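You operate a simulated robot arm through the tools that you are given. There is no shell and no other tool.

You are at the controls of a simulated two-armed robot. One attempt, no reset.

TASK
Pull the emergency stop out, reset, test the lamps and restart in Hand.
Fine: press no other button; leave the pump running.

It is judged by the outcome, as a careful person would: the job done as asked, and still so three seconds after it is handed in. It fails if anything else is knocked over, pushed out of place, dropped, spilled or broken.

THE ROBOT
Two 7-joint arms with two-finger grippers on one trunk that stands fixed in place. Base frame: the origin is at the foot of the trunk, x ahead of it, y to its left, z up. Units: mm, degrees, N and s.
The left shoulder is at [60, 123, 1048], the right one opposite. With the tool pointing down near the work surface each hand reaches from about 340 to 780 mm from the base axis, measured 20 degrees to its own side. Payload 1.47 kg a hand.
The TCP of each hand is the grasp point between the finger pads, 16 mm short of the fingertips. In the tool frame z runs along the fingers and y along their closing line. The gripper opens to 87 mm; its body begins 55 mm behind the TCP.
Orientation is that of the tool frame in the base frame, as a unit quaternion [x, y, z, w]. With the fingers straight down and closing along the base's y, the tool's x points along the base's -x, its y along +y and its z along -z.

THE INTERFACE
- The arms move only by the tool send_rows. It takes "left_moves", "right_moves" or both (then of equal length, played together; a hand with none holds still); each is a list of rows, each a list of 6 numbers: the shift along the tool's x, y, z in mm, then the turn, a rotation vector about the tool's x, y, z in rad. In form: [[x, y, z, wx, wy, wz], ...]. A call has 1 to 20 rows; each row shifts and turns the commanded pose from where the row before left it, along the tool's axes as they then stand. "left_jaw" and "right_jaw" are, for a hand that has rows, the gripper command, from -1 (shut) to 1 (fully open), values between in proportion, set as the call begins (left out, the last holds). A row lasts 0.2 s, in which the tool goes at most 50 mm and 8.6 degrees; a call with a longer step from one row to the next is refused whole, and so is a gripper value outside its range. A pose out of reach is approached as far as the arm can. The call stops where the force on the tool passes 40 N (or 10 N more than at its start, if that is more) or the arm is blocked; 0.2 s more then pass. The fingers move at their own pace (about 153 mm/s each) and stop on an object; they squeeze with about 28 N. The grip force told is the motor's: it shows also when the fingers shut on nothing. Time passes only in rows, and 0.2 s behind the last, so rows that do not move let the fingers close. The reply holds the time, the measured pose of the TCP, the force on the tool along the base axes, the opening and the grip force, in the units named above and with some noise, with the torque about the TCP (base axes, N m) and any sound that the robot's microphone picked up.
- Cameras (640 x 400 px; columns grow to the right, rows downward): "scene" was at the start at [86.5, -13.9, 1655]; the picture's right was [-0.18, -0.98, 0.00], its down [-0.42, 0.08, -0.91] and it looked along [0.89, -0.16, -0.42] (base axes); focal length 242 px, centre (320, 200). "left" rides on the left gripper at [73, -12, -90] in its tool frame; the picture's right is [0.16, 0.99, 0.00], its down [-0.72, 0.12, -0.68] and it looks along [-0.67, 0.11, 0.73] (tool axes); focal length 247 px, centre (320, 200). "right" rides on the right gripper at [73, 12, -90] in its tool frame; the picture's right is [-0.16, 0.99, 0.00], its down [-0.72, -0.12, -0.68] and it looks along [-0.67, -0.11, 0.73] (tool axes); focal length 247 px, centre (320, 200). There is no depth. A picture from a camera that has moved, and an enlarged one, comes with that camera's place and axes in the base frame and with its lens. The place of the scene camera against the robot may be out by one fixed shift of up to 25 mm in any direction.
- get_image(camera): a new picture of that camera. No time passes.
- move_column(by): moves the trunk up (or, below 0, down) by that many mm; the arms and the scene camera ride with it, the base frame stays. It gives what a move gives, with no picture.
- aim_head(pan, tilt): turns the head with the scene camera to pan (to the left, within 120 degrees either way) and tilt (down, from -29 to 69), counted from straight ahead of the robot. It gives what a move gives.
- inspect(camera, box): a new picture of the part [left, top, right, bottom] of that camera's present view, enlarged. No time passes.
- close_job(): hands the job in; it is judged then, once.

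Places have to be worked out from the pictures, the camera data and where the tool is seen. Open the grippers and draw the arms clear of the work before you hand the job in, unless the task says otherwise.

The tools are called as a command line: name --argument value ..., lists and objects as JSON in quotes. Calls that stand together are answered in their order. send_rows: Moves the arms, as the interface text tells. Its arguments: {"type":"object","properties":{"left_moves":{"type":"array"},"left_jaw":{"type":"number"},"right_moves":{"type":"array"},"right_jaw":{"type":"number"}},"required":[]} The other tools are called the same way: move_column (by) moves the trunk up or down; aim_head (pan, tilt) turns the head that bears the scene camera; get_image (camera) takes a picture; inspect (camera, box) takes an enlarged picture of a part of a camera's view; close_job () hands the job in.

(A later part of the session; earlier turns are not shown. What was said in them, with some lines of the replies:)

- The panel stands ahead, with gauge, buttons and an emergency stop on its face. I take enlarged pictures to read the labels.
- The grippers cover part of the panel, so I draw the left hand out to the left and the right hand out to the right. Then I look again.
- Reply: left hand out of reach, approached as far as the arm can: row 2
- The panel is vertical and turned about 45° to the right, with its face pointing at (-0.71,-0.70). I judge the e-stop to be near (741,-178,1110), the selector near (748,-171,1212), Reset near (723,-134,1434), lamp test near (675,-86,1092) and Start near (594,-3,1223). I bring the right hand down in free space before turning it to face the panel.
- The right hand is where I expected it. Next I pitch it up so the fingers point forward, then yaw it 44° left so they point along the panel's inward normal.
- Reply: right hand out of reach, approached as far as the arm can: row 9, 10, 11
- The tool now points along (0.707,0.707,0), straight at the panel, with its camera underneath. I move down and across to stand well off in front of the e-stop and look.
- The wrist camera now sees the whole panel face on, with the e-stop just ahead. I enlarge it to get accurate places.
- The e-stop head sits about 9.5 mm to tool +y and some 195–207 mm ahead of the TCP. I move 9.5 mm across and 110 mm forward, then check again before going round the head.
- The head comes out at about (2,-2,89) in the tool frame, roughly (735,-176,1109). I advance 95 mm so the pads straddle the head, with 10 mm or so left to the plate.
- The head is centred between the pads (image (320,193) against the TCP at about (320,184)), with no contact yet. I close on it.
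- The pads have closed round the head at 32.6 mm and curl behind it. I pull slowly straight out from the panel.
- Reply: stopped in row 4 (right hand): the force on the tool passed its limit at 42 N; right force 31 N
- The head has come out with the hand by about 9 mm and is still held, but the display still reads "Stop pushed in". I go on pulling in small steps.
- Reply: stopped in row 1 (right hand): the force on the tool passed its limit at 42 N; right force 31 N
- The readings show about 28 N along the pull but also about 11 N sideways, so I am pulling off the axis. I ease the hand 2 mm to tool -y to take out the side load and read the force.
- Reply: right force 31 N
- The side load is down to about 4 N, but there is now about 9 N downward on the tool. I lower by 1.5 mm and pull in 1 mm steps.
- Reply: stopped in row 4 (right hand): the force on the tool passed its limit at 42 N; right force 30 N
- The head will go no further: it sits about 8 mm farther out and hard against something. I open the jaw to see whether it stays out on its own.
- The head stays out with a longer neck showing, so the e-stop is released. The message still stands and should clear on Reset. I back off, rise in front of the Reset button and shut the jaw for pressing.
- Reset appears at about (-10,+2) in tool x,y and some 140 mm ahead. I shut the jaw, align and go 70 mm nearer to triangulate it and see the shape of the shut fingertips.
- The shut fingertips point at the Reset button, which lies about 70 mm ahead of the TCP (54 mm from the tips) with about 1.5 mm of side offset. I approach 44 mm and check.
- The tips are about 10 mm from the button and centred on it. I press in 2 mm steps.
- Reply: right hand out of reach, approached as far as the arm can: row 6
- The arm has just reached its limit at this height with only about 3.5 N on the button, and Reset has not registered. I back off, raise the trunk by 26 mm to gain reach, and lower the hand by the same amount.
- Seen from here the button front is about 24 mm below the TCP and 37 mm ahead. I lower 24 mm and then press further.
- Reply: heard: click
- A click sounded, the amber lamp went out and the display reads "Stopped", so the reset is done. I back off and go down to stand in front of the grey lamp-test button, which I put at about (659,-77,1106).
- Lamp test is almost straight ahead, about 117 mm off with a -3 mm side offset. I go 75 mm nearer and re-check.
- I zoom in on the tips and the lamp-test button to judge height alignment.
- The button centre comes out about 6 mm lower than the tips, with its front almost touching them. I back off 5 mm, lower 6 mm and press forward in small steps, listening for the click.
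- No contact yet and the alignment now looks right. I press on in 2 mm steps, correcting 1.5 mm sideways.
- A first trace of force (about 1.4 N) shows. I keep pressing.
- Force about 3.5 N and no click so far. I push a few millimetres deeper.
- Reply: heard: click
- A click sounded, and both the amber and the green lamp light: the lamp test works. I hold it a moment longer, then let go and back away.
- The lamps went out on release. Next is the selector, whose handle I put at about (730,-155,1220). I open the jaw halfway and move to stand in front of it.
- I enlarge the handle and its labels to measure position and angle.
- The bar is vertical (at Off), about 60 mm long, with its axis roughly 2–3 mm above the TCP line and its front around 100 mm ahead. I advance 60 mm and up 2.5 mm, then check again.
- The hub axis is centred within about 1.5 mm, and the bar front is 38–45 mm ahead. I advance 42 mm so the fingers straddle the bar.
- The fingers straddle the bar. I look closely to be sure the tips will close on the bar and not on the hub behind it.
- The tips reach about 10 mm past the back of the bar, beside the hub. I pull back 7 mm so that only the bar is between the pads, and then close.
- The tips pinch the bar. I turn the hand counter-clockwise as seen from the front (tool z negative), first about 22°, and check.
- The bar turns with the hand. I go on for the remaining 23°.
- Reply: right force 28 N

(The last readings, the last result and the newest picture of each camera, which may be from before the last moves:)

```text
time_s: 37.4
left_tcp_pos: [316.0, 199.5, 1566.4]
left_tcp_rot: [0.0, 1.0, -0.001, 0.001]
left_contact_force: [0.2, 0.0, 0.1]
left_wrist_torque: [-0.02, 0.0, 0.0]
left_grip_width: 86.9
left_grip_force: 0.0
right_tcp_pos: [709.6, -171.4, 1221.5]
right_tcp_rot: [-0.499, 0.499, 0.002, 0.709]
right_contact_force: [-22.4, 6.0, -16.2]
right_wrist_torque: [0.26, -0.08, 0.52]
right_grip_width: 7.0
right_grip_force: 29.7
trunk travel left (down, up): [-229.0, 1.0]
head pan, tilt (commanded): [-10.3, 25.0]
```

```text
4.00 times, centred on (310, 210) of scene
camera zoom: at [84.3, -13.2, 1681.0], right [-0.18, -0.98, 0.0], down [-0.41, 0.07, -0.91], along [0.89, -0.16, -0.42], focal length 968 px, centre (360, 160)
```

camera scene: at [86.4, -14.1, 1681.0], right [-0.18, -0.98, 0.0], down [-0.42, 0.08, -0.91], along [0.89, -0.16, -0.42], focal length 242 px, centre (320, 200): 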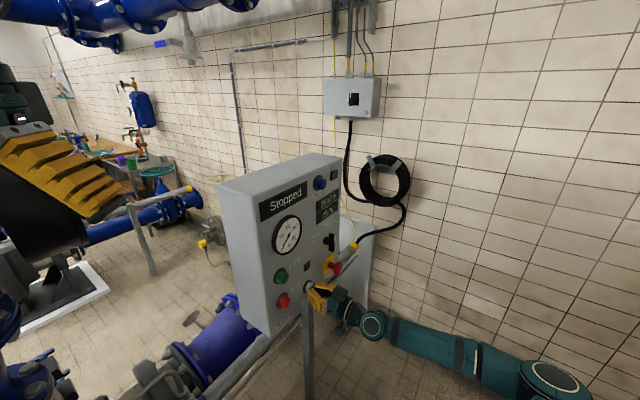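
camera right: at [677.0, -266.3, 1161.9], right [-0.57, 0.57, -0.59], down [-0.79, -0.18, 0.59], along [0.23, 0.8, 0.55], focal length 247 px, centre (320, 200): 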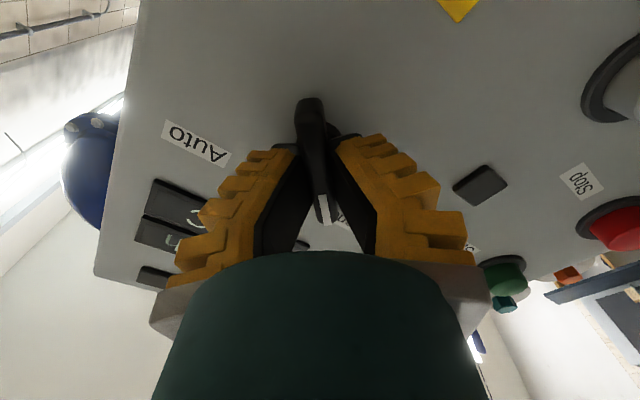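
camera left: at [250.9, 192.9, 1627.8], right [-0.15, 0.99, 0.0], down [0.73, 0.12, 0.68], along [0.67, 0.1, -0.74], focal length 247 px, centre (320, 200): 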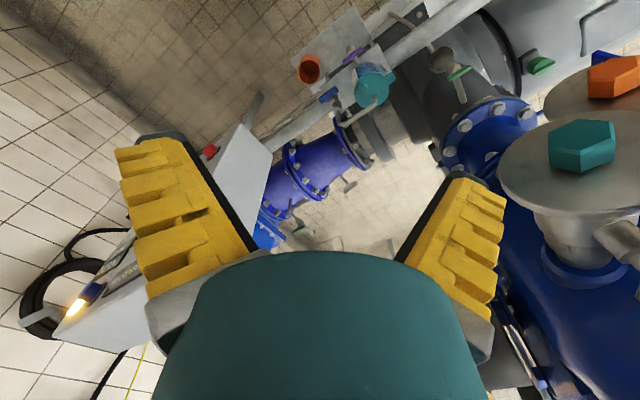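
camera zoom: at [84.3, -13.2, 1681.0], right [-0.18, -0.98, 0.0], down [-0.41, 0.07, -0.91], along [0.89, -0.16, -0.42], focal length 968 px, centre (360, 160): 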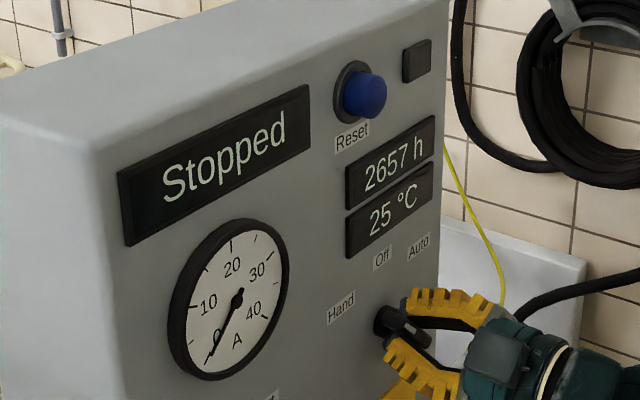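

The hand has turned 45°. I zoom in on the bar against the Hand label before letting go.

inspect --camera "scene" --box '[300, 215, 364, 255]'

inspect --camera "right" --box '[240, 80, 400, 260]'

```text
10.00 times, centred on (332, 235) of scene
camera zoom: at [84.3, -13.2, 1681.0], right [-0.18, -0.98, 0.0], down [-0.41, 0.07, -0.91], along [0.89, -0.16, -0.42], focal length 2420 px, centre (200, -150)
```

zoom: 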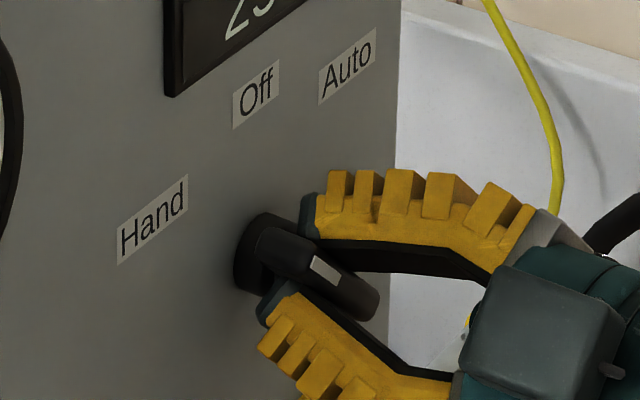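

```text
2.22 times, centred on (320, 170) of right
camera zoom: at [677.0, -266.3, 1161.9], right [-0.57, 0.57, -0.59], down [-0.79, -0.18, 0.59], along [0.23, 0.8, 0.55], focal length 549 px, centre (320, 267)
```

zoom: 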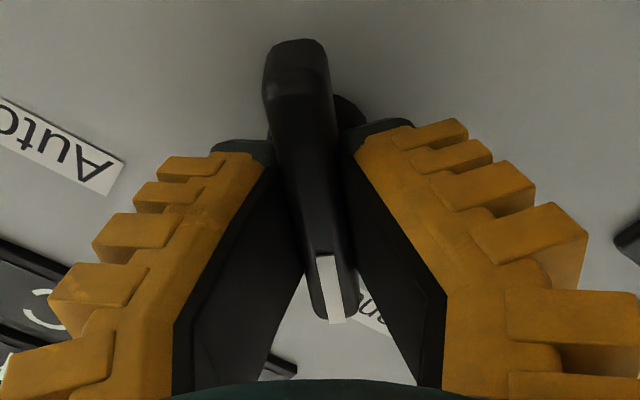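

The pointer aims at about 45°, near the Hand label, with roughly 26 N of side load along the closing line. I take that load off with a 2 mm shift and then turn a little further to find the detent.

send_rows --right_moves '[[0, 1, 0, 0, 0, 0], [0, 1, 0, 0, 0, 0], [0, 0, 0, 0, 0, -0.05]]'

inspect --camera "right" --box '[240, 80, 400, 260]'

inspect --camera "scene" --box '[230, 160, 390, 260]'

```text
time_s: 38.2
left_tcp_pos: [315.7, 199.4, 1565.9]
left_tcp_rot: [0.0, 1.0, 0.001, 0.001]
left_contact_force: [-0.1, 0.1, 0.1]
left_wrist_torque: [-0.05, 0.03, 0.01]
left_grip_width: 87.0
left_grip_force: 0.1
right_tcp_pos: [710.3, -171.2, 1221.7]
right_tcp_rot: [-0.51, 0.487, -0.017, 0.709]
right_contact_force: [-20.0, 6.1, -10.6]
right_wrist_torque: [0.29, 0.51, 0.08]
right_grip_width: 7.0
right_grip_force: 29.9
trunk travel left (down, up): [-229.0, 1.0]
head pan, tilt (commanded): [-10.3, 25.0]
```

```text
2.22 times, centred on (320, 170) of right
camera zoom: at [678.6, -268.2, 1164.0], right [-0.55, 0.55, -0.62], down [-0.81, -0.16, 0.57], along [0.22, 0.82, 0.54], focal length 549 px, centre (320, 267)
```

zoom: 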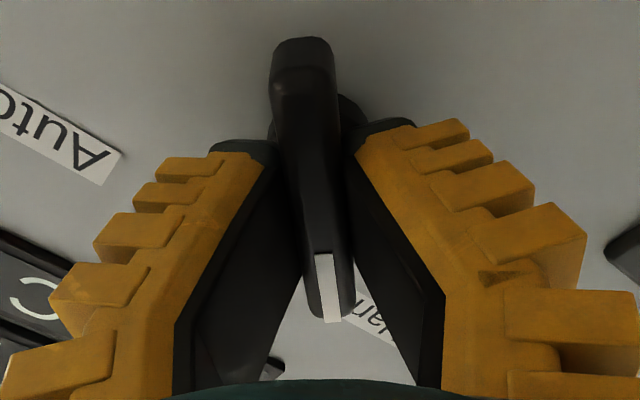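

```text
4.00 times, centred on (310, 210) of scene
camera zoom: at [84.4, -13.3, 1681.2], right [-0.18, -0.98, 0.0], down [-0.41, 0.07, -0.91], along [0.89, -0.16, -0.42], focal length 968 px, centre (360, 160)
```

zoom: 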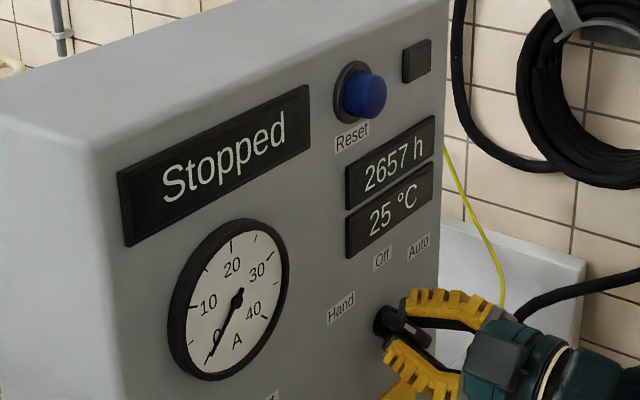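

Now the bar lags the hand and about 0.6 N·m resists, so it is against its end stop at Hand. I open the jaw and check that it stays there.

send_rows --right_moves '[[0, 0, 0, 0, 0, 0], [0, 0, 0, 0, 0, 0], [0, 0, -25, 0, 0, 0], [0, 0, -35, 0, 0, 0], [0, 0, -40, 0, 0, 0]]' --right_jaw 0

get_image --camera "right"

inspect --camera "scene" --box '[220, 160, 380, 260]'

inspect --camera "scene" --box '[300, 215, 364, 255]'

```text
time_s: 39.4
left_tcp_pos: [318.5, 198.3, 1566.6]
left_tcp_rot: [0.0, 1.0, 0.001, 0.001]
left_contact_force: [-0.5, 0.4, 0.3]
left_wrist_torque: [-0.03, -0.04, -0.03]
left_grip_width: 87.1
left_grip_force: 0.0
right_tcp_pos: [640.6, -243.7, 1220.3]
right_tcp_rot: [-0.51, 0.487, -0.016, 0.709]
right_contact_force: [0.2, 0.5, 0.4]
right_wrist_torque: [-0.05, -0.01, -0.02]
right_grip_width: 48.9
right_grip_force: 3.6
trunk travel left (down, up): [-229.0, 1.0]
head pan, tilt (commanded): [-10.3, 25.0]
```

```text
taken
camera right: at [608.6, -339.3, 1161.3], right [-0.55, 0.56, -0.62], down [-0.81, -0.16, 0.57], along [0.22, 0.82, 0.54], focal length 247 px, centre (320, 200)
```

right: 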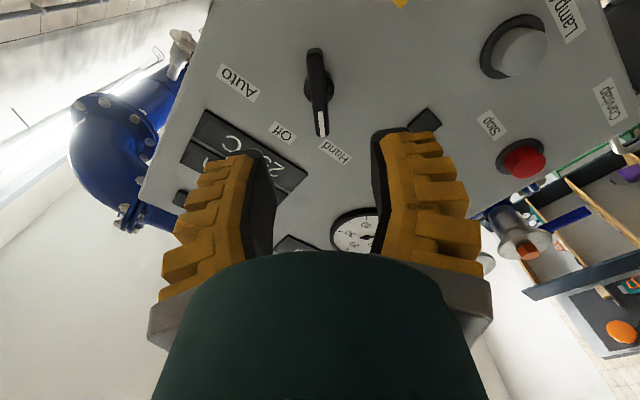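

```text
4.00 times, centred on (300, 210) of scene
camera zoom: at [85.3, -14.6, 1681.1], right [-0.18, -0.98, 0.0], down [-0.42, 0.08, -0.91], along [0.89, -0.16, -0.42], focal length 968 px, centre (400, 160)
```

zoom: 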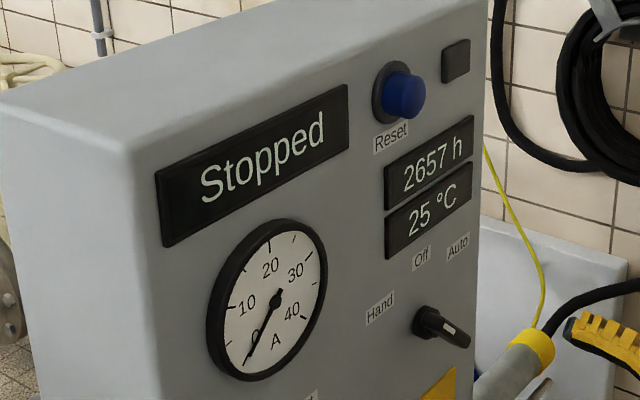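

```text
10.00 times, centred on (332, 235) of scene
camera zoom: at [85.3, -14.6, 1681.1], right [-0.18, -0.98, 0.0], down [-0.42, 0.08, -0.91], along [0.89, -0.16, -0.42], focal length 2420 px, centre (200, -150)
```

zoom: 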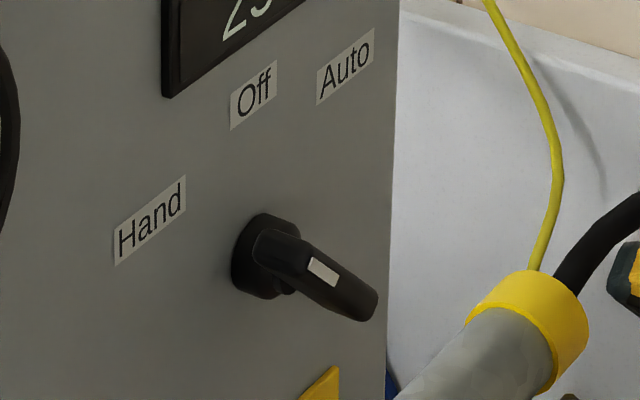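

The selector rests at Hand. The display still reads "Stopped", so the pump needs Start. I turn the hand back level, shut the jaw and move left in front of the green Start button, judged to be near (577,-5,1230).

send_rows --right_moves '[[0, 0, 0, 0, 0, 0.1383], [0, 0, 0, 0, 0, 0.1383], [0, 0, 0, 0, 0, 0.1383], [0, 0, 0, 0, 0, 0.1383], [0, 0, 0, 0, 0, 0.1383], [0, 0, 0, 0, 0, 0.1385], [0, 30, -5, 0, 0, 0], [-1, 36, 0, 0, 0, 0], [-1, 36, 0, 0, 0, 0], [-2, 36, 0, 0, 0, 0], [-2, 36, 0, 0, 0, 0], [-2, 36, 0, 0, 0, 0]]' --right_jaw -1

get_image --camera "right"

get_image --camera "scene"

```text
time_s: 42.0
left_tcp_pos: [319.3, 200.6, 1564.9]
left_tcp_rot: [0.0, 1.0, 0.0, 0.0]
left_contact_force: [0.3, 0.4, 0.5]
left_wrist_torque: [-0.03, -0.01, -0.01]
left_grip_width: 86.9
left_grip_force: 0.1
right_tcp_pos: [488.7, -98.5, 1227.7]
right_tcp_rot: [-0.271, 0.651, 0.27, 0.655]
right_contact_force: [0.1, -0.4, 0.2]
right_wrist_torque: [0.05, 0.01, -0.05]
right_grip_width: 0.1
right_grip_force: 28.2
trunk travel left (down, up): [-229.0, 1.0]
head pan, tilt (commanded): [-10.3, 25.0]
```

```text
taken
camera right: at [415.9, -154.6, 1155.0], right [-0.7, 0.7, 0.15], down [-0.4, -0.56, 0.72], along [0.59, 0.44, 0.68], focal length 247 px, centre (320, 200)
```

right: 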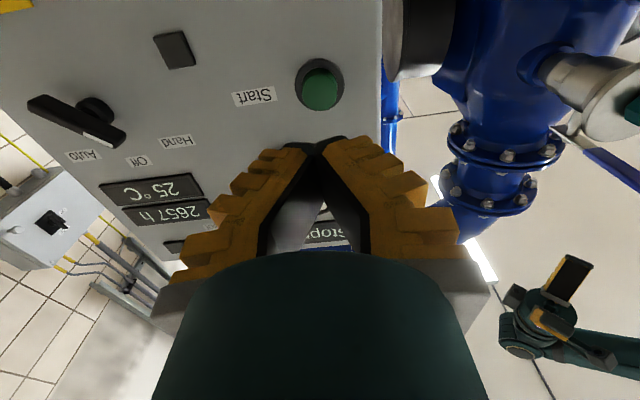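

```text
taken
camera scene: at [86.2, -12.6, 1681.0], right [-0.18, -0.98, 0.0], down [-0.42, 0.07, -0.91], along [0.89, -0.16, -0.42], focal length 242 px, centre (320, 200)
```

scene: 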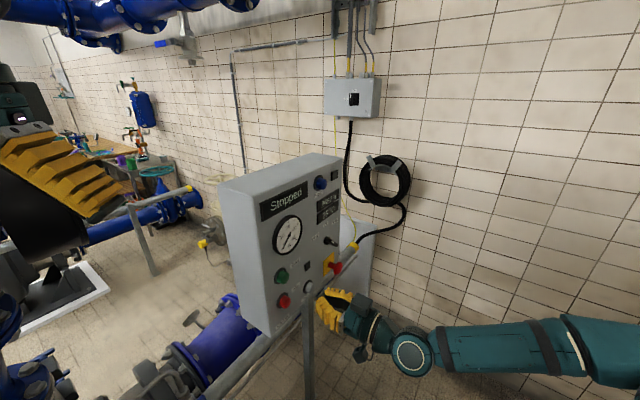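

Start is straight ahead (image (320,90)), about 110–127 mm away. I go 75 mm nearer and check.

send_rows --right_moves '[[0, 0, 25, 0, 0, 0], [0, 0, 25, 0, 0, 0], [0, 0, 25, 0, 0, 0], [0, 0, 0, 0, 0, 0]]'

inspect --camera "right" --box '[240, 70, 400, 170]'

inspect --camera "scene" --box '[250, 240, 346, 300]'

```text
time_s: 43.0
left_tcp_pos: [318.7, 199.1, 1565.3]
left_tcp_rot: [0.0, 1.0, 0.0, 0.0]
left_contact_force: [-0.3, -0.6, 0.6]
left_wrist_torque: [0.02, -0.02, -0.01]
left_grip_width: 86.9
left_grip_force: 0.0
right_tcp_pos: [540.8, -44.9, 1229.7]
right_tcp_rot: [-0.27, 0.652, 0.27, 0.655]
right_contact_force: [-0.1, 1.0, 0.3]
right_wrist_torque: [0.02, 0.01, -0.01]
right_grip_width: 0.0
right_grip_force: 27.9
trunk travel left (down, up): [-229.0, 1.0]
head pan, tilt (commanded): [-10.3, 25.0]
```

```text
4.00 times, centred on (320, 120) of right
camera zoom: at [469.1, -101.4, 1156.0], right [-0.7, 0.7, 0.16], down [-0.4, -0.56, 0.72], along [0.59, 0.44, 0.68], focal length 988 px, centre (320, 520)
```

zoom: 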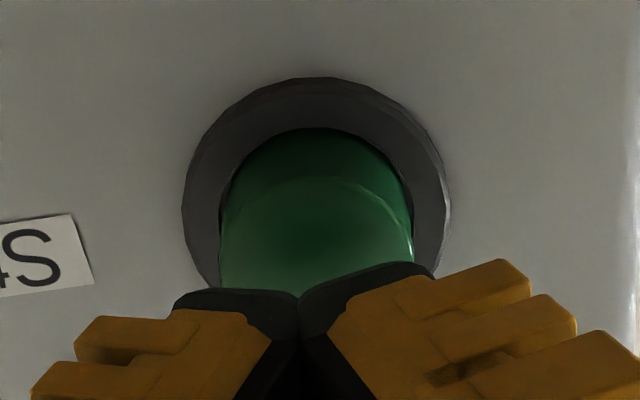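

```text
6.67 times, centred on (298, 270) of scene
camera zoom: at [85.6, -14.4, 1681.1], right [-0.18, -0.98, 0.0], down [-0.42, 0.08, -0.91], along [0.89, -0.16, -0.42], focal length 1614 px, centre (467, -267)
```

zoom: 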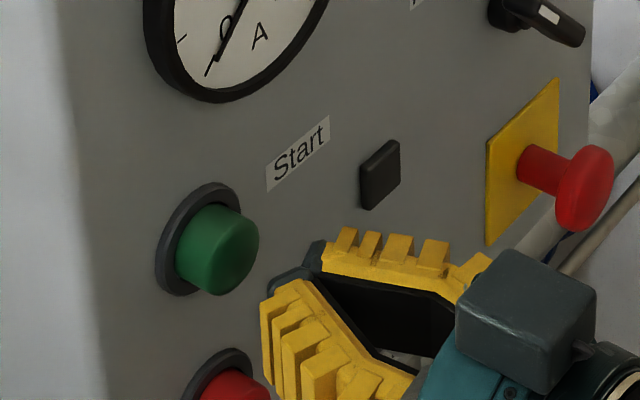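

The tips line up with Start (within about 2 mm), with a gap of 25–35 mm. I advance 20 mm and look again before pressing.

send_rows --right_moves '[[1, 0, 10, 0, 0, 0], [0.5, 0, 10, 0, 0, 0], [0, 0, 0, 0, 0, 0]]'

inspect --camera "right" --box '[240, 70, 400, 170]'

inspect --camera "scene" --box '[250, 240, 346, 300]'

```text
time_s: 43.8
left_tcp_pos: [318.3, 197.1, 1566.1]
left_tcp_rot: [-0.001, 1.0, 0.0, 0.0]
left_contact_force: [0.1, 0.1, 0.7]
left_wrist_torque: [0.01, -0.03, -0.01]
left_grip_width: 87.0
left_grip_force: 0.0
right_tcp_pos: [555.5, -30.4, 1228.5]
right_tcp_rot: [-0.271, 0.651, 0.271, 0.655]
right_contact_force: [-0.5, 0.5, -0.6]
right_wrist_torque: [0.03, -0.01, 0.0]
right_grip_width: 0.1
right_grip_force: 28.4
trunk travel left (down, up): [-229.0, 1.0]
head pan, tilt (commanded): [-10.3, 25.0]
```

```text
4.00 times, centred on (320, 120) of right
camera zoom: at [483.8, -86.6, 1154.9], right [-0.7, 0.7, 0.16], down [-0.4, -0.56, 0.72], along [0.59, 0.44, 0.68], focal length 988 px, centre (320, 520)
```

zoom: 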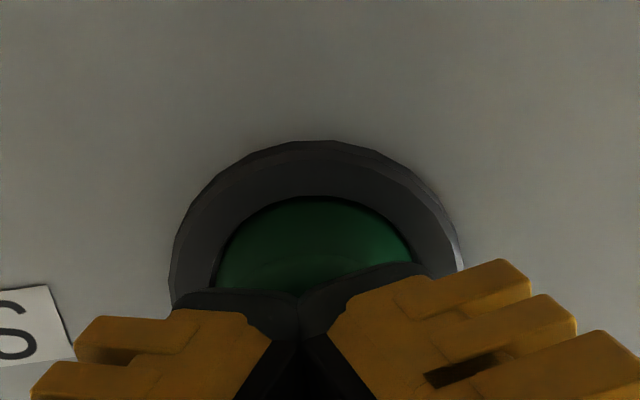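

```text
6.67 times, centred on (298, 270) of scene
camera zoom: at [86.3, -14.0, 1681.0], right [-0.18, -0.98, 0.0], down [-0.42, 0.08, -0.91], along [0.89, -0.16, -0.42], focal length 1614 px, centre (467, -267)
```

zoom: 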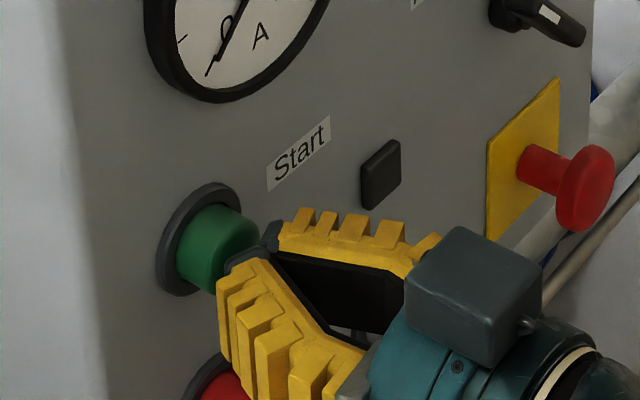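

Gap now is roughly 4–11 mm, and the centre is about 2 mm lower. I correct and press in small steps, listening for the click.

send_rows --right_moves '[[1, 0, 4, 0, 0, 0], [1, 0, 4, 0, 0, 0], [0, 0, 3, 0, 0, 0], [0, 0, 2, 0, 0, 0], [0, 0, 2, 0, 0, 0], [0, 0, 2, 0, 0, 0]]'

get_image --camera "right"

inspect --camera "scene" --box '[210, 150, 370, 320]'

```text
time_s: 45.2
left_tcp_pos: [317.4, 198.6, 1564.8]
left_tcp_rot: [-0.001, 1.0, 0.0, 0.001]
left_contact_force: [0.4, 0.3, 0.2]
left_wrist_torque: [-0.01, 0.0, 0.0]
left_grip_width: 86.9
left_grip_force: 0.2
right_tcp_pos: [566.4, -18.0, 1226.0]
right_tcp_rot: [-0.27, 0.652, 0.271, 0.655]
right_contact_force: [-0.6, -3.6, 0.4]
right_wrist_torque: [0.03, -0.01, -0.04]
right_grip_width: 5.9
right_grip_force: 28.4
trunk travel left (down, up): [-229.0, 1.0]
head pan, tilt (commanded): [-10.3, 25.0]
```

```text
taken
camera right: at [495.4, -74.1, 1152.1], right [-0.7, 0.7, 0.16], down [-0.4, -0.56, 0.72], along [0.59, 0.44, 0.68], focal length 247 px, centre (320, 200)
```

right: 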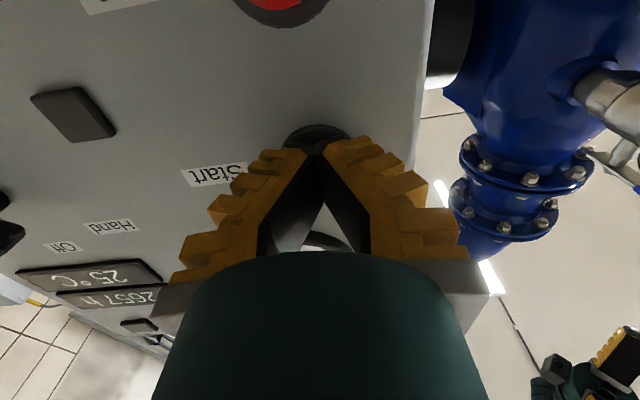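

```text
2.35 times, centred on (290, 235) of scene
camera zoom: at [86.3, -14.4, 1681.0], right [-0.18, -0.98, 0.0], down [-0.42, 0.08, -0.91], along [0.89, -0.16, -0.42], focal length 570 px, centre (391, 118)
```

zoom: 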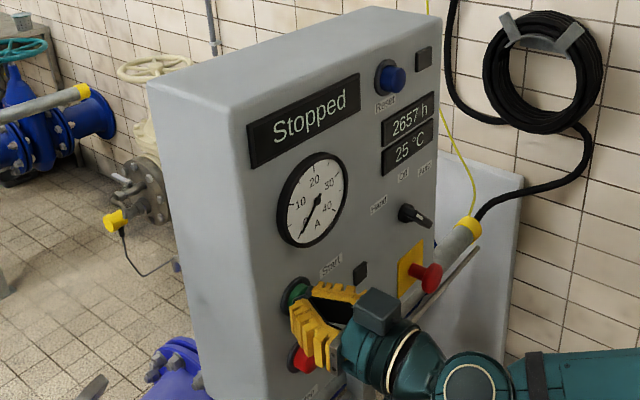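

The tips are on the button with about 3.6 N and no click yet, just as with the other buttons at this depth. I push 1.5 mm at a time.

send_rows --right_moves '[[0, 0, 1.5, 0, 0, 0], [0, 0, 1.5, 0, 0, 0]]'

inspect --camera "scene" --box '[210, 150, 370, 320]'

```text
time_s: 45.8
left_tcp_pos: [318.3, 197.9, 1567.0]
left_tcp_rot: [0.0, 1.0, 0.0, 0.001]
left_contact_force: [-0.4, 0.3, 0.2]
left_wrist_torque: [-0.03, -0.01, 0.02]
left_grip_width: 87.0
left_grip_force: 0.1
right_tcp_pos: [568.9, -15.6, 1225.3]
right_tcp_rot: [-0.271, 0.651, 0.271, 0.655]
right_contact_force: [-2.4, -1.3, -0.9]
right_wrist_torque: [0.01, -0.01, -0.01]
right_grip_width: 6.1
right_grip_force: 28.3
trunk travel left (down, up): [-229.0, 1.0]
head pan, tilt (commanded): [-10.3, 25.0]
heard: click
```

```text
2.35 times, centred on (290, 235) of scene
camera zoom: at [86.0, -14.3, 1681.0], right [-0.18, -0.98, 0.0], down [-0.42, 0.08, -0.91], along [0.89, -0.16, -0.42], focal length 570 px, centre (391, 118)
```

zoom: 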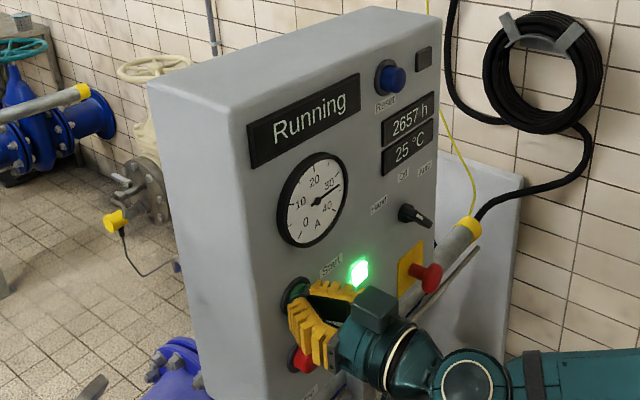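

A click, the display reads "Running", the green lamp is lit and the ammeter swings to about 30 A. I back straight off the button, well clear of the Stop and the e-stop.

send_rows --right_moves '[[0, 0, -15, 0, 0, 0], [0, 0, -30, 0, 0, 0], [0, 0, -40, 0, 0, 0], [0, 0, -40, 0, 0, 0], [0, 0, -40, 0, 0, 0]]'

get_image --camera "right"

inspect --camera "scene" --box '[210, 150, 370, 320]'

```text
time_s: 47.0
left_tcp_pos: [317.2, 198.6, 1565.1]
left_tcp_rot: [0.0, 1.0, 0.0, 0.001]
left_contact_force: [-0.1, -0.2, 0.2]
left_wrist_torque: [0.03, -0.05, 0.03]
left_grip_width: 86.8
left_grip_force: 0.1
right_tcp_pos: [452.6, -134.8, 1225.2]
right_tcp_rot: [-0.27, 0.651, 0.271, 0.656]
right_contact_force: [-0.4, -0.4, 0.5]
right_wrist_torque: [-0.04, 0.01, 0.01]
right_grip_width: 0.1
right_grip_force: 28.0
trunk travel left (down, up): [-229.0, 1.0]
head pan, tilt (commanded): [-10.3, 25.0]
```

```text
taken
camera right: at [381.4, -191.2, 1150.9], right [-0.7, 0.7, 0.16], down [-0.4, -0.57, 0.72], along [0.59, 0.44, 0.68], focal length 247 px, centre (320, 200)
```

right: 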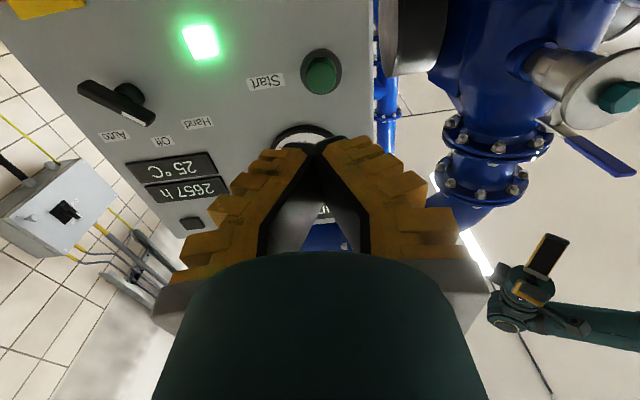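

```text
2.35 times, centred on (290, 235) of scene
camera zoom: at [85.0, -14.9, 1681.1], right [-0.18, -0.98, 0.0], down [-0.42, 0.08, -0.91], along [0.89, -0.16, -0.42], focal length 570 px, centre (391, 118)
```

zoom: 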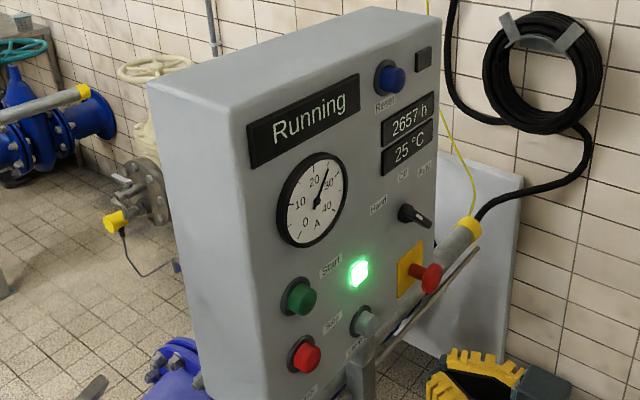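

The pump runs on, with the current settling and the green lamp steady. I open the right gripper and draw the arm farther off to the right, then watch for a few seconds.

send_rows --right_moves '[[0, -25, -20, 0, 0, 0], [0, -25, -20, 0, 0, 0], [0, -30, -10, 0, 0, 0], [0, -30, 0, 0, 0, 0], [0, -30, 0, 0, 0, 0], [0, 0, 0, 0, 0, 0], [0, 0, 0, 0, 0, 0], [0, 0, 0, 0, 0, 0], [0, 0, 0, 0, 0, 0], [0, 0, 0, 0, 0, 0], [0, 0, 0, 0, 0, 0], [0, 0, 0, 0, 0, 0], [0, 0, 0, 0, 0, 0]]' --right_jaw 1

get_image --camera "scene"

inspect --camera "scene" --box '[210, 150, 370, 320]'

get_image --camera "right"

```text
time_s: 49.8
left_tcp_pos: [318.7, 198.9, 1565.5]
left_tcp_rot: [0.0, 1.0, 0.0, 0.0]
left_contact_force: [0.4, 0.7, 0.2]
left_wrist_torque: [0.03, 0.0, 0.0]
left_grip_width: 87.0
left_grip_force: 0.1
right_tcp_pos: [517.3, -269.0, 1224.1]
right_tcp_rot: [-0.271, 0.651, 0.271, 0.655]
right_contact_force: [-0.1, -0.2, -0.5]
right_wrist_torque: [-0.01, -0.01, 0.0]
right_grip_width: 86.9
right_grip_force: 0.0
trunk travel left (down, up): [-229.0, 1.0]
head pan, tilt (commanded): [-10.3, 25.0]
```

```text
taken
camera scene: at [86.5, -13.9, 1681.0], right [-0.18, -0.98, 0.0], down [-0.42, 0.08, -0.91], along [0.89, -0.16, -0.42], focal length 242 px, centre (320, 200)
```

scene: 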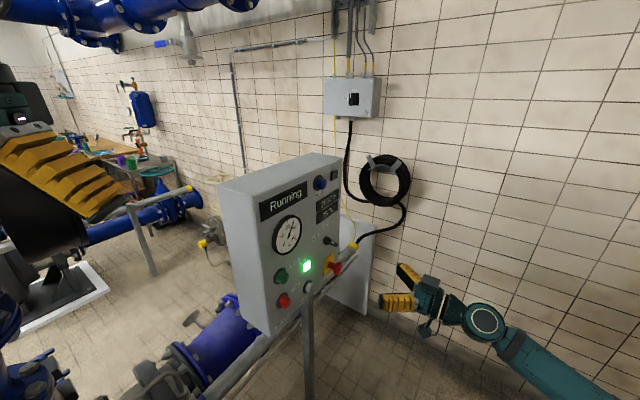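

```text
2.35 times, centred on (290, 235) of scene
camera zoom: at [86.5, -13.9, 1681.0], right [-0.18, -0.98, 0.0], down [-0.42, 0.08, -0.91], along [0.89, -0.16, -0.42], focal length 570 px, centre (391, 118)
```

zoom: 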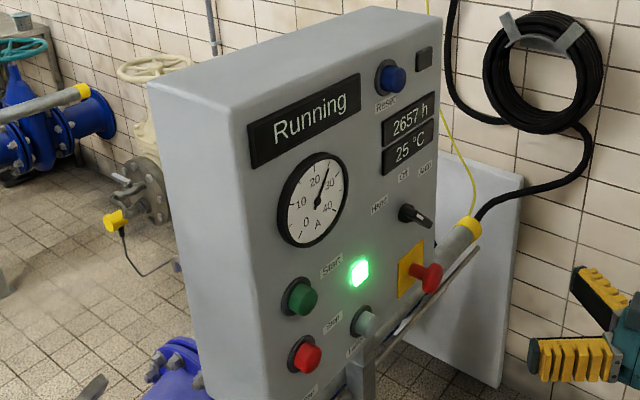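

```text
taken
camera right: at [444.9, -324.2, 1151.4], right [-0.7, 0.7, 0.16], down [-0.4, -0.56, 0.72], along [0.59, 0.44, 0.68], focal length 247 px, centre (320, 200)
```

right: 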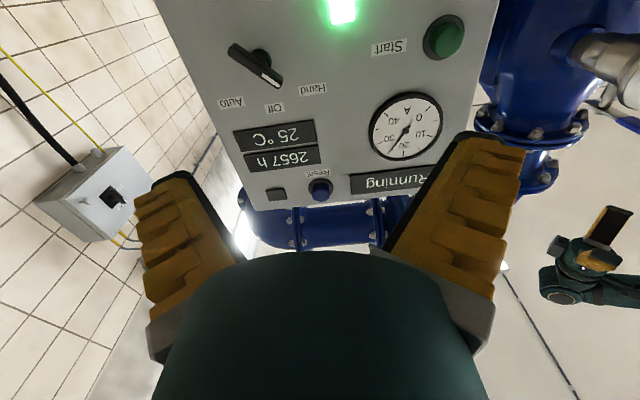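

Three seconds after Start, the display still reads "Running", with the green lamp lit and the amber one out. The selector points at Hand and the e-stop is out. Both grippers are open and clear of the panel, so I hand the job in.

close_job

```text
The job is handed in.
```

The pump is running again in Hand, and I have handed the job in. No result has come back yet.

- **Emergency stop:** I pulled it out and it stayed out.
- **Reset:** one press. The "Stop pushed in" message changed to "Stopped" and the amber lamp went out.
- **Lamp test:** both the amber and the green lamp lit while I held the button and went out when I let go.
- **Restart:** I turned the selector from Off to Hand and pressed Start. The display changed to "Running", the green lamp came on and the ammeter settled at about 25 A.

I pressed only Reset, Lamp test and Start. About four seconds after Start the pump was still running. Both grippers were open and clear of the panel when I handed in.
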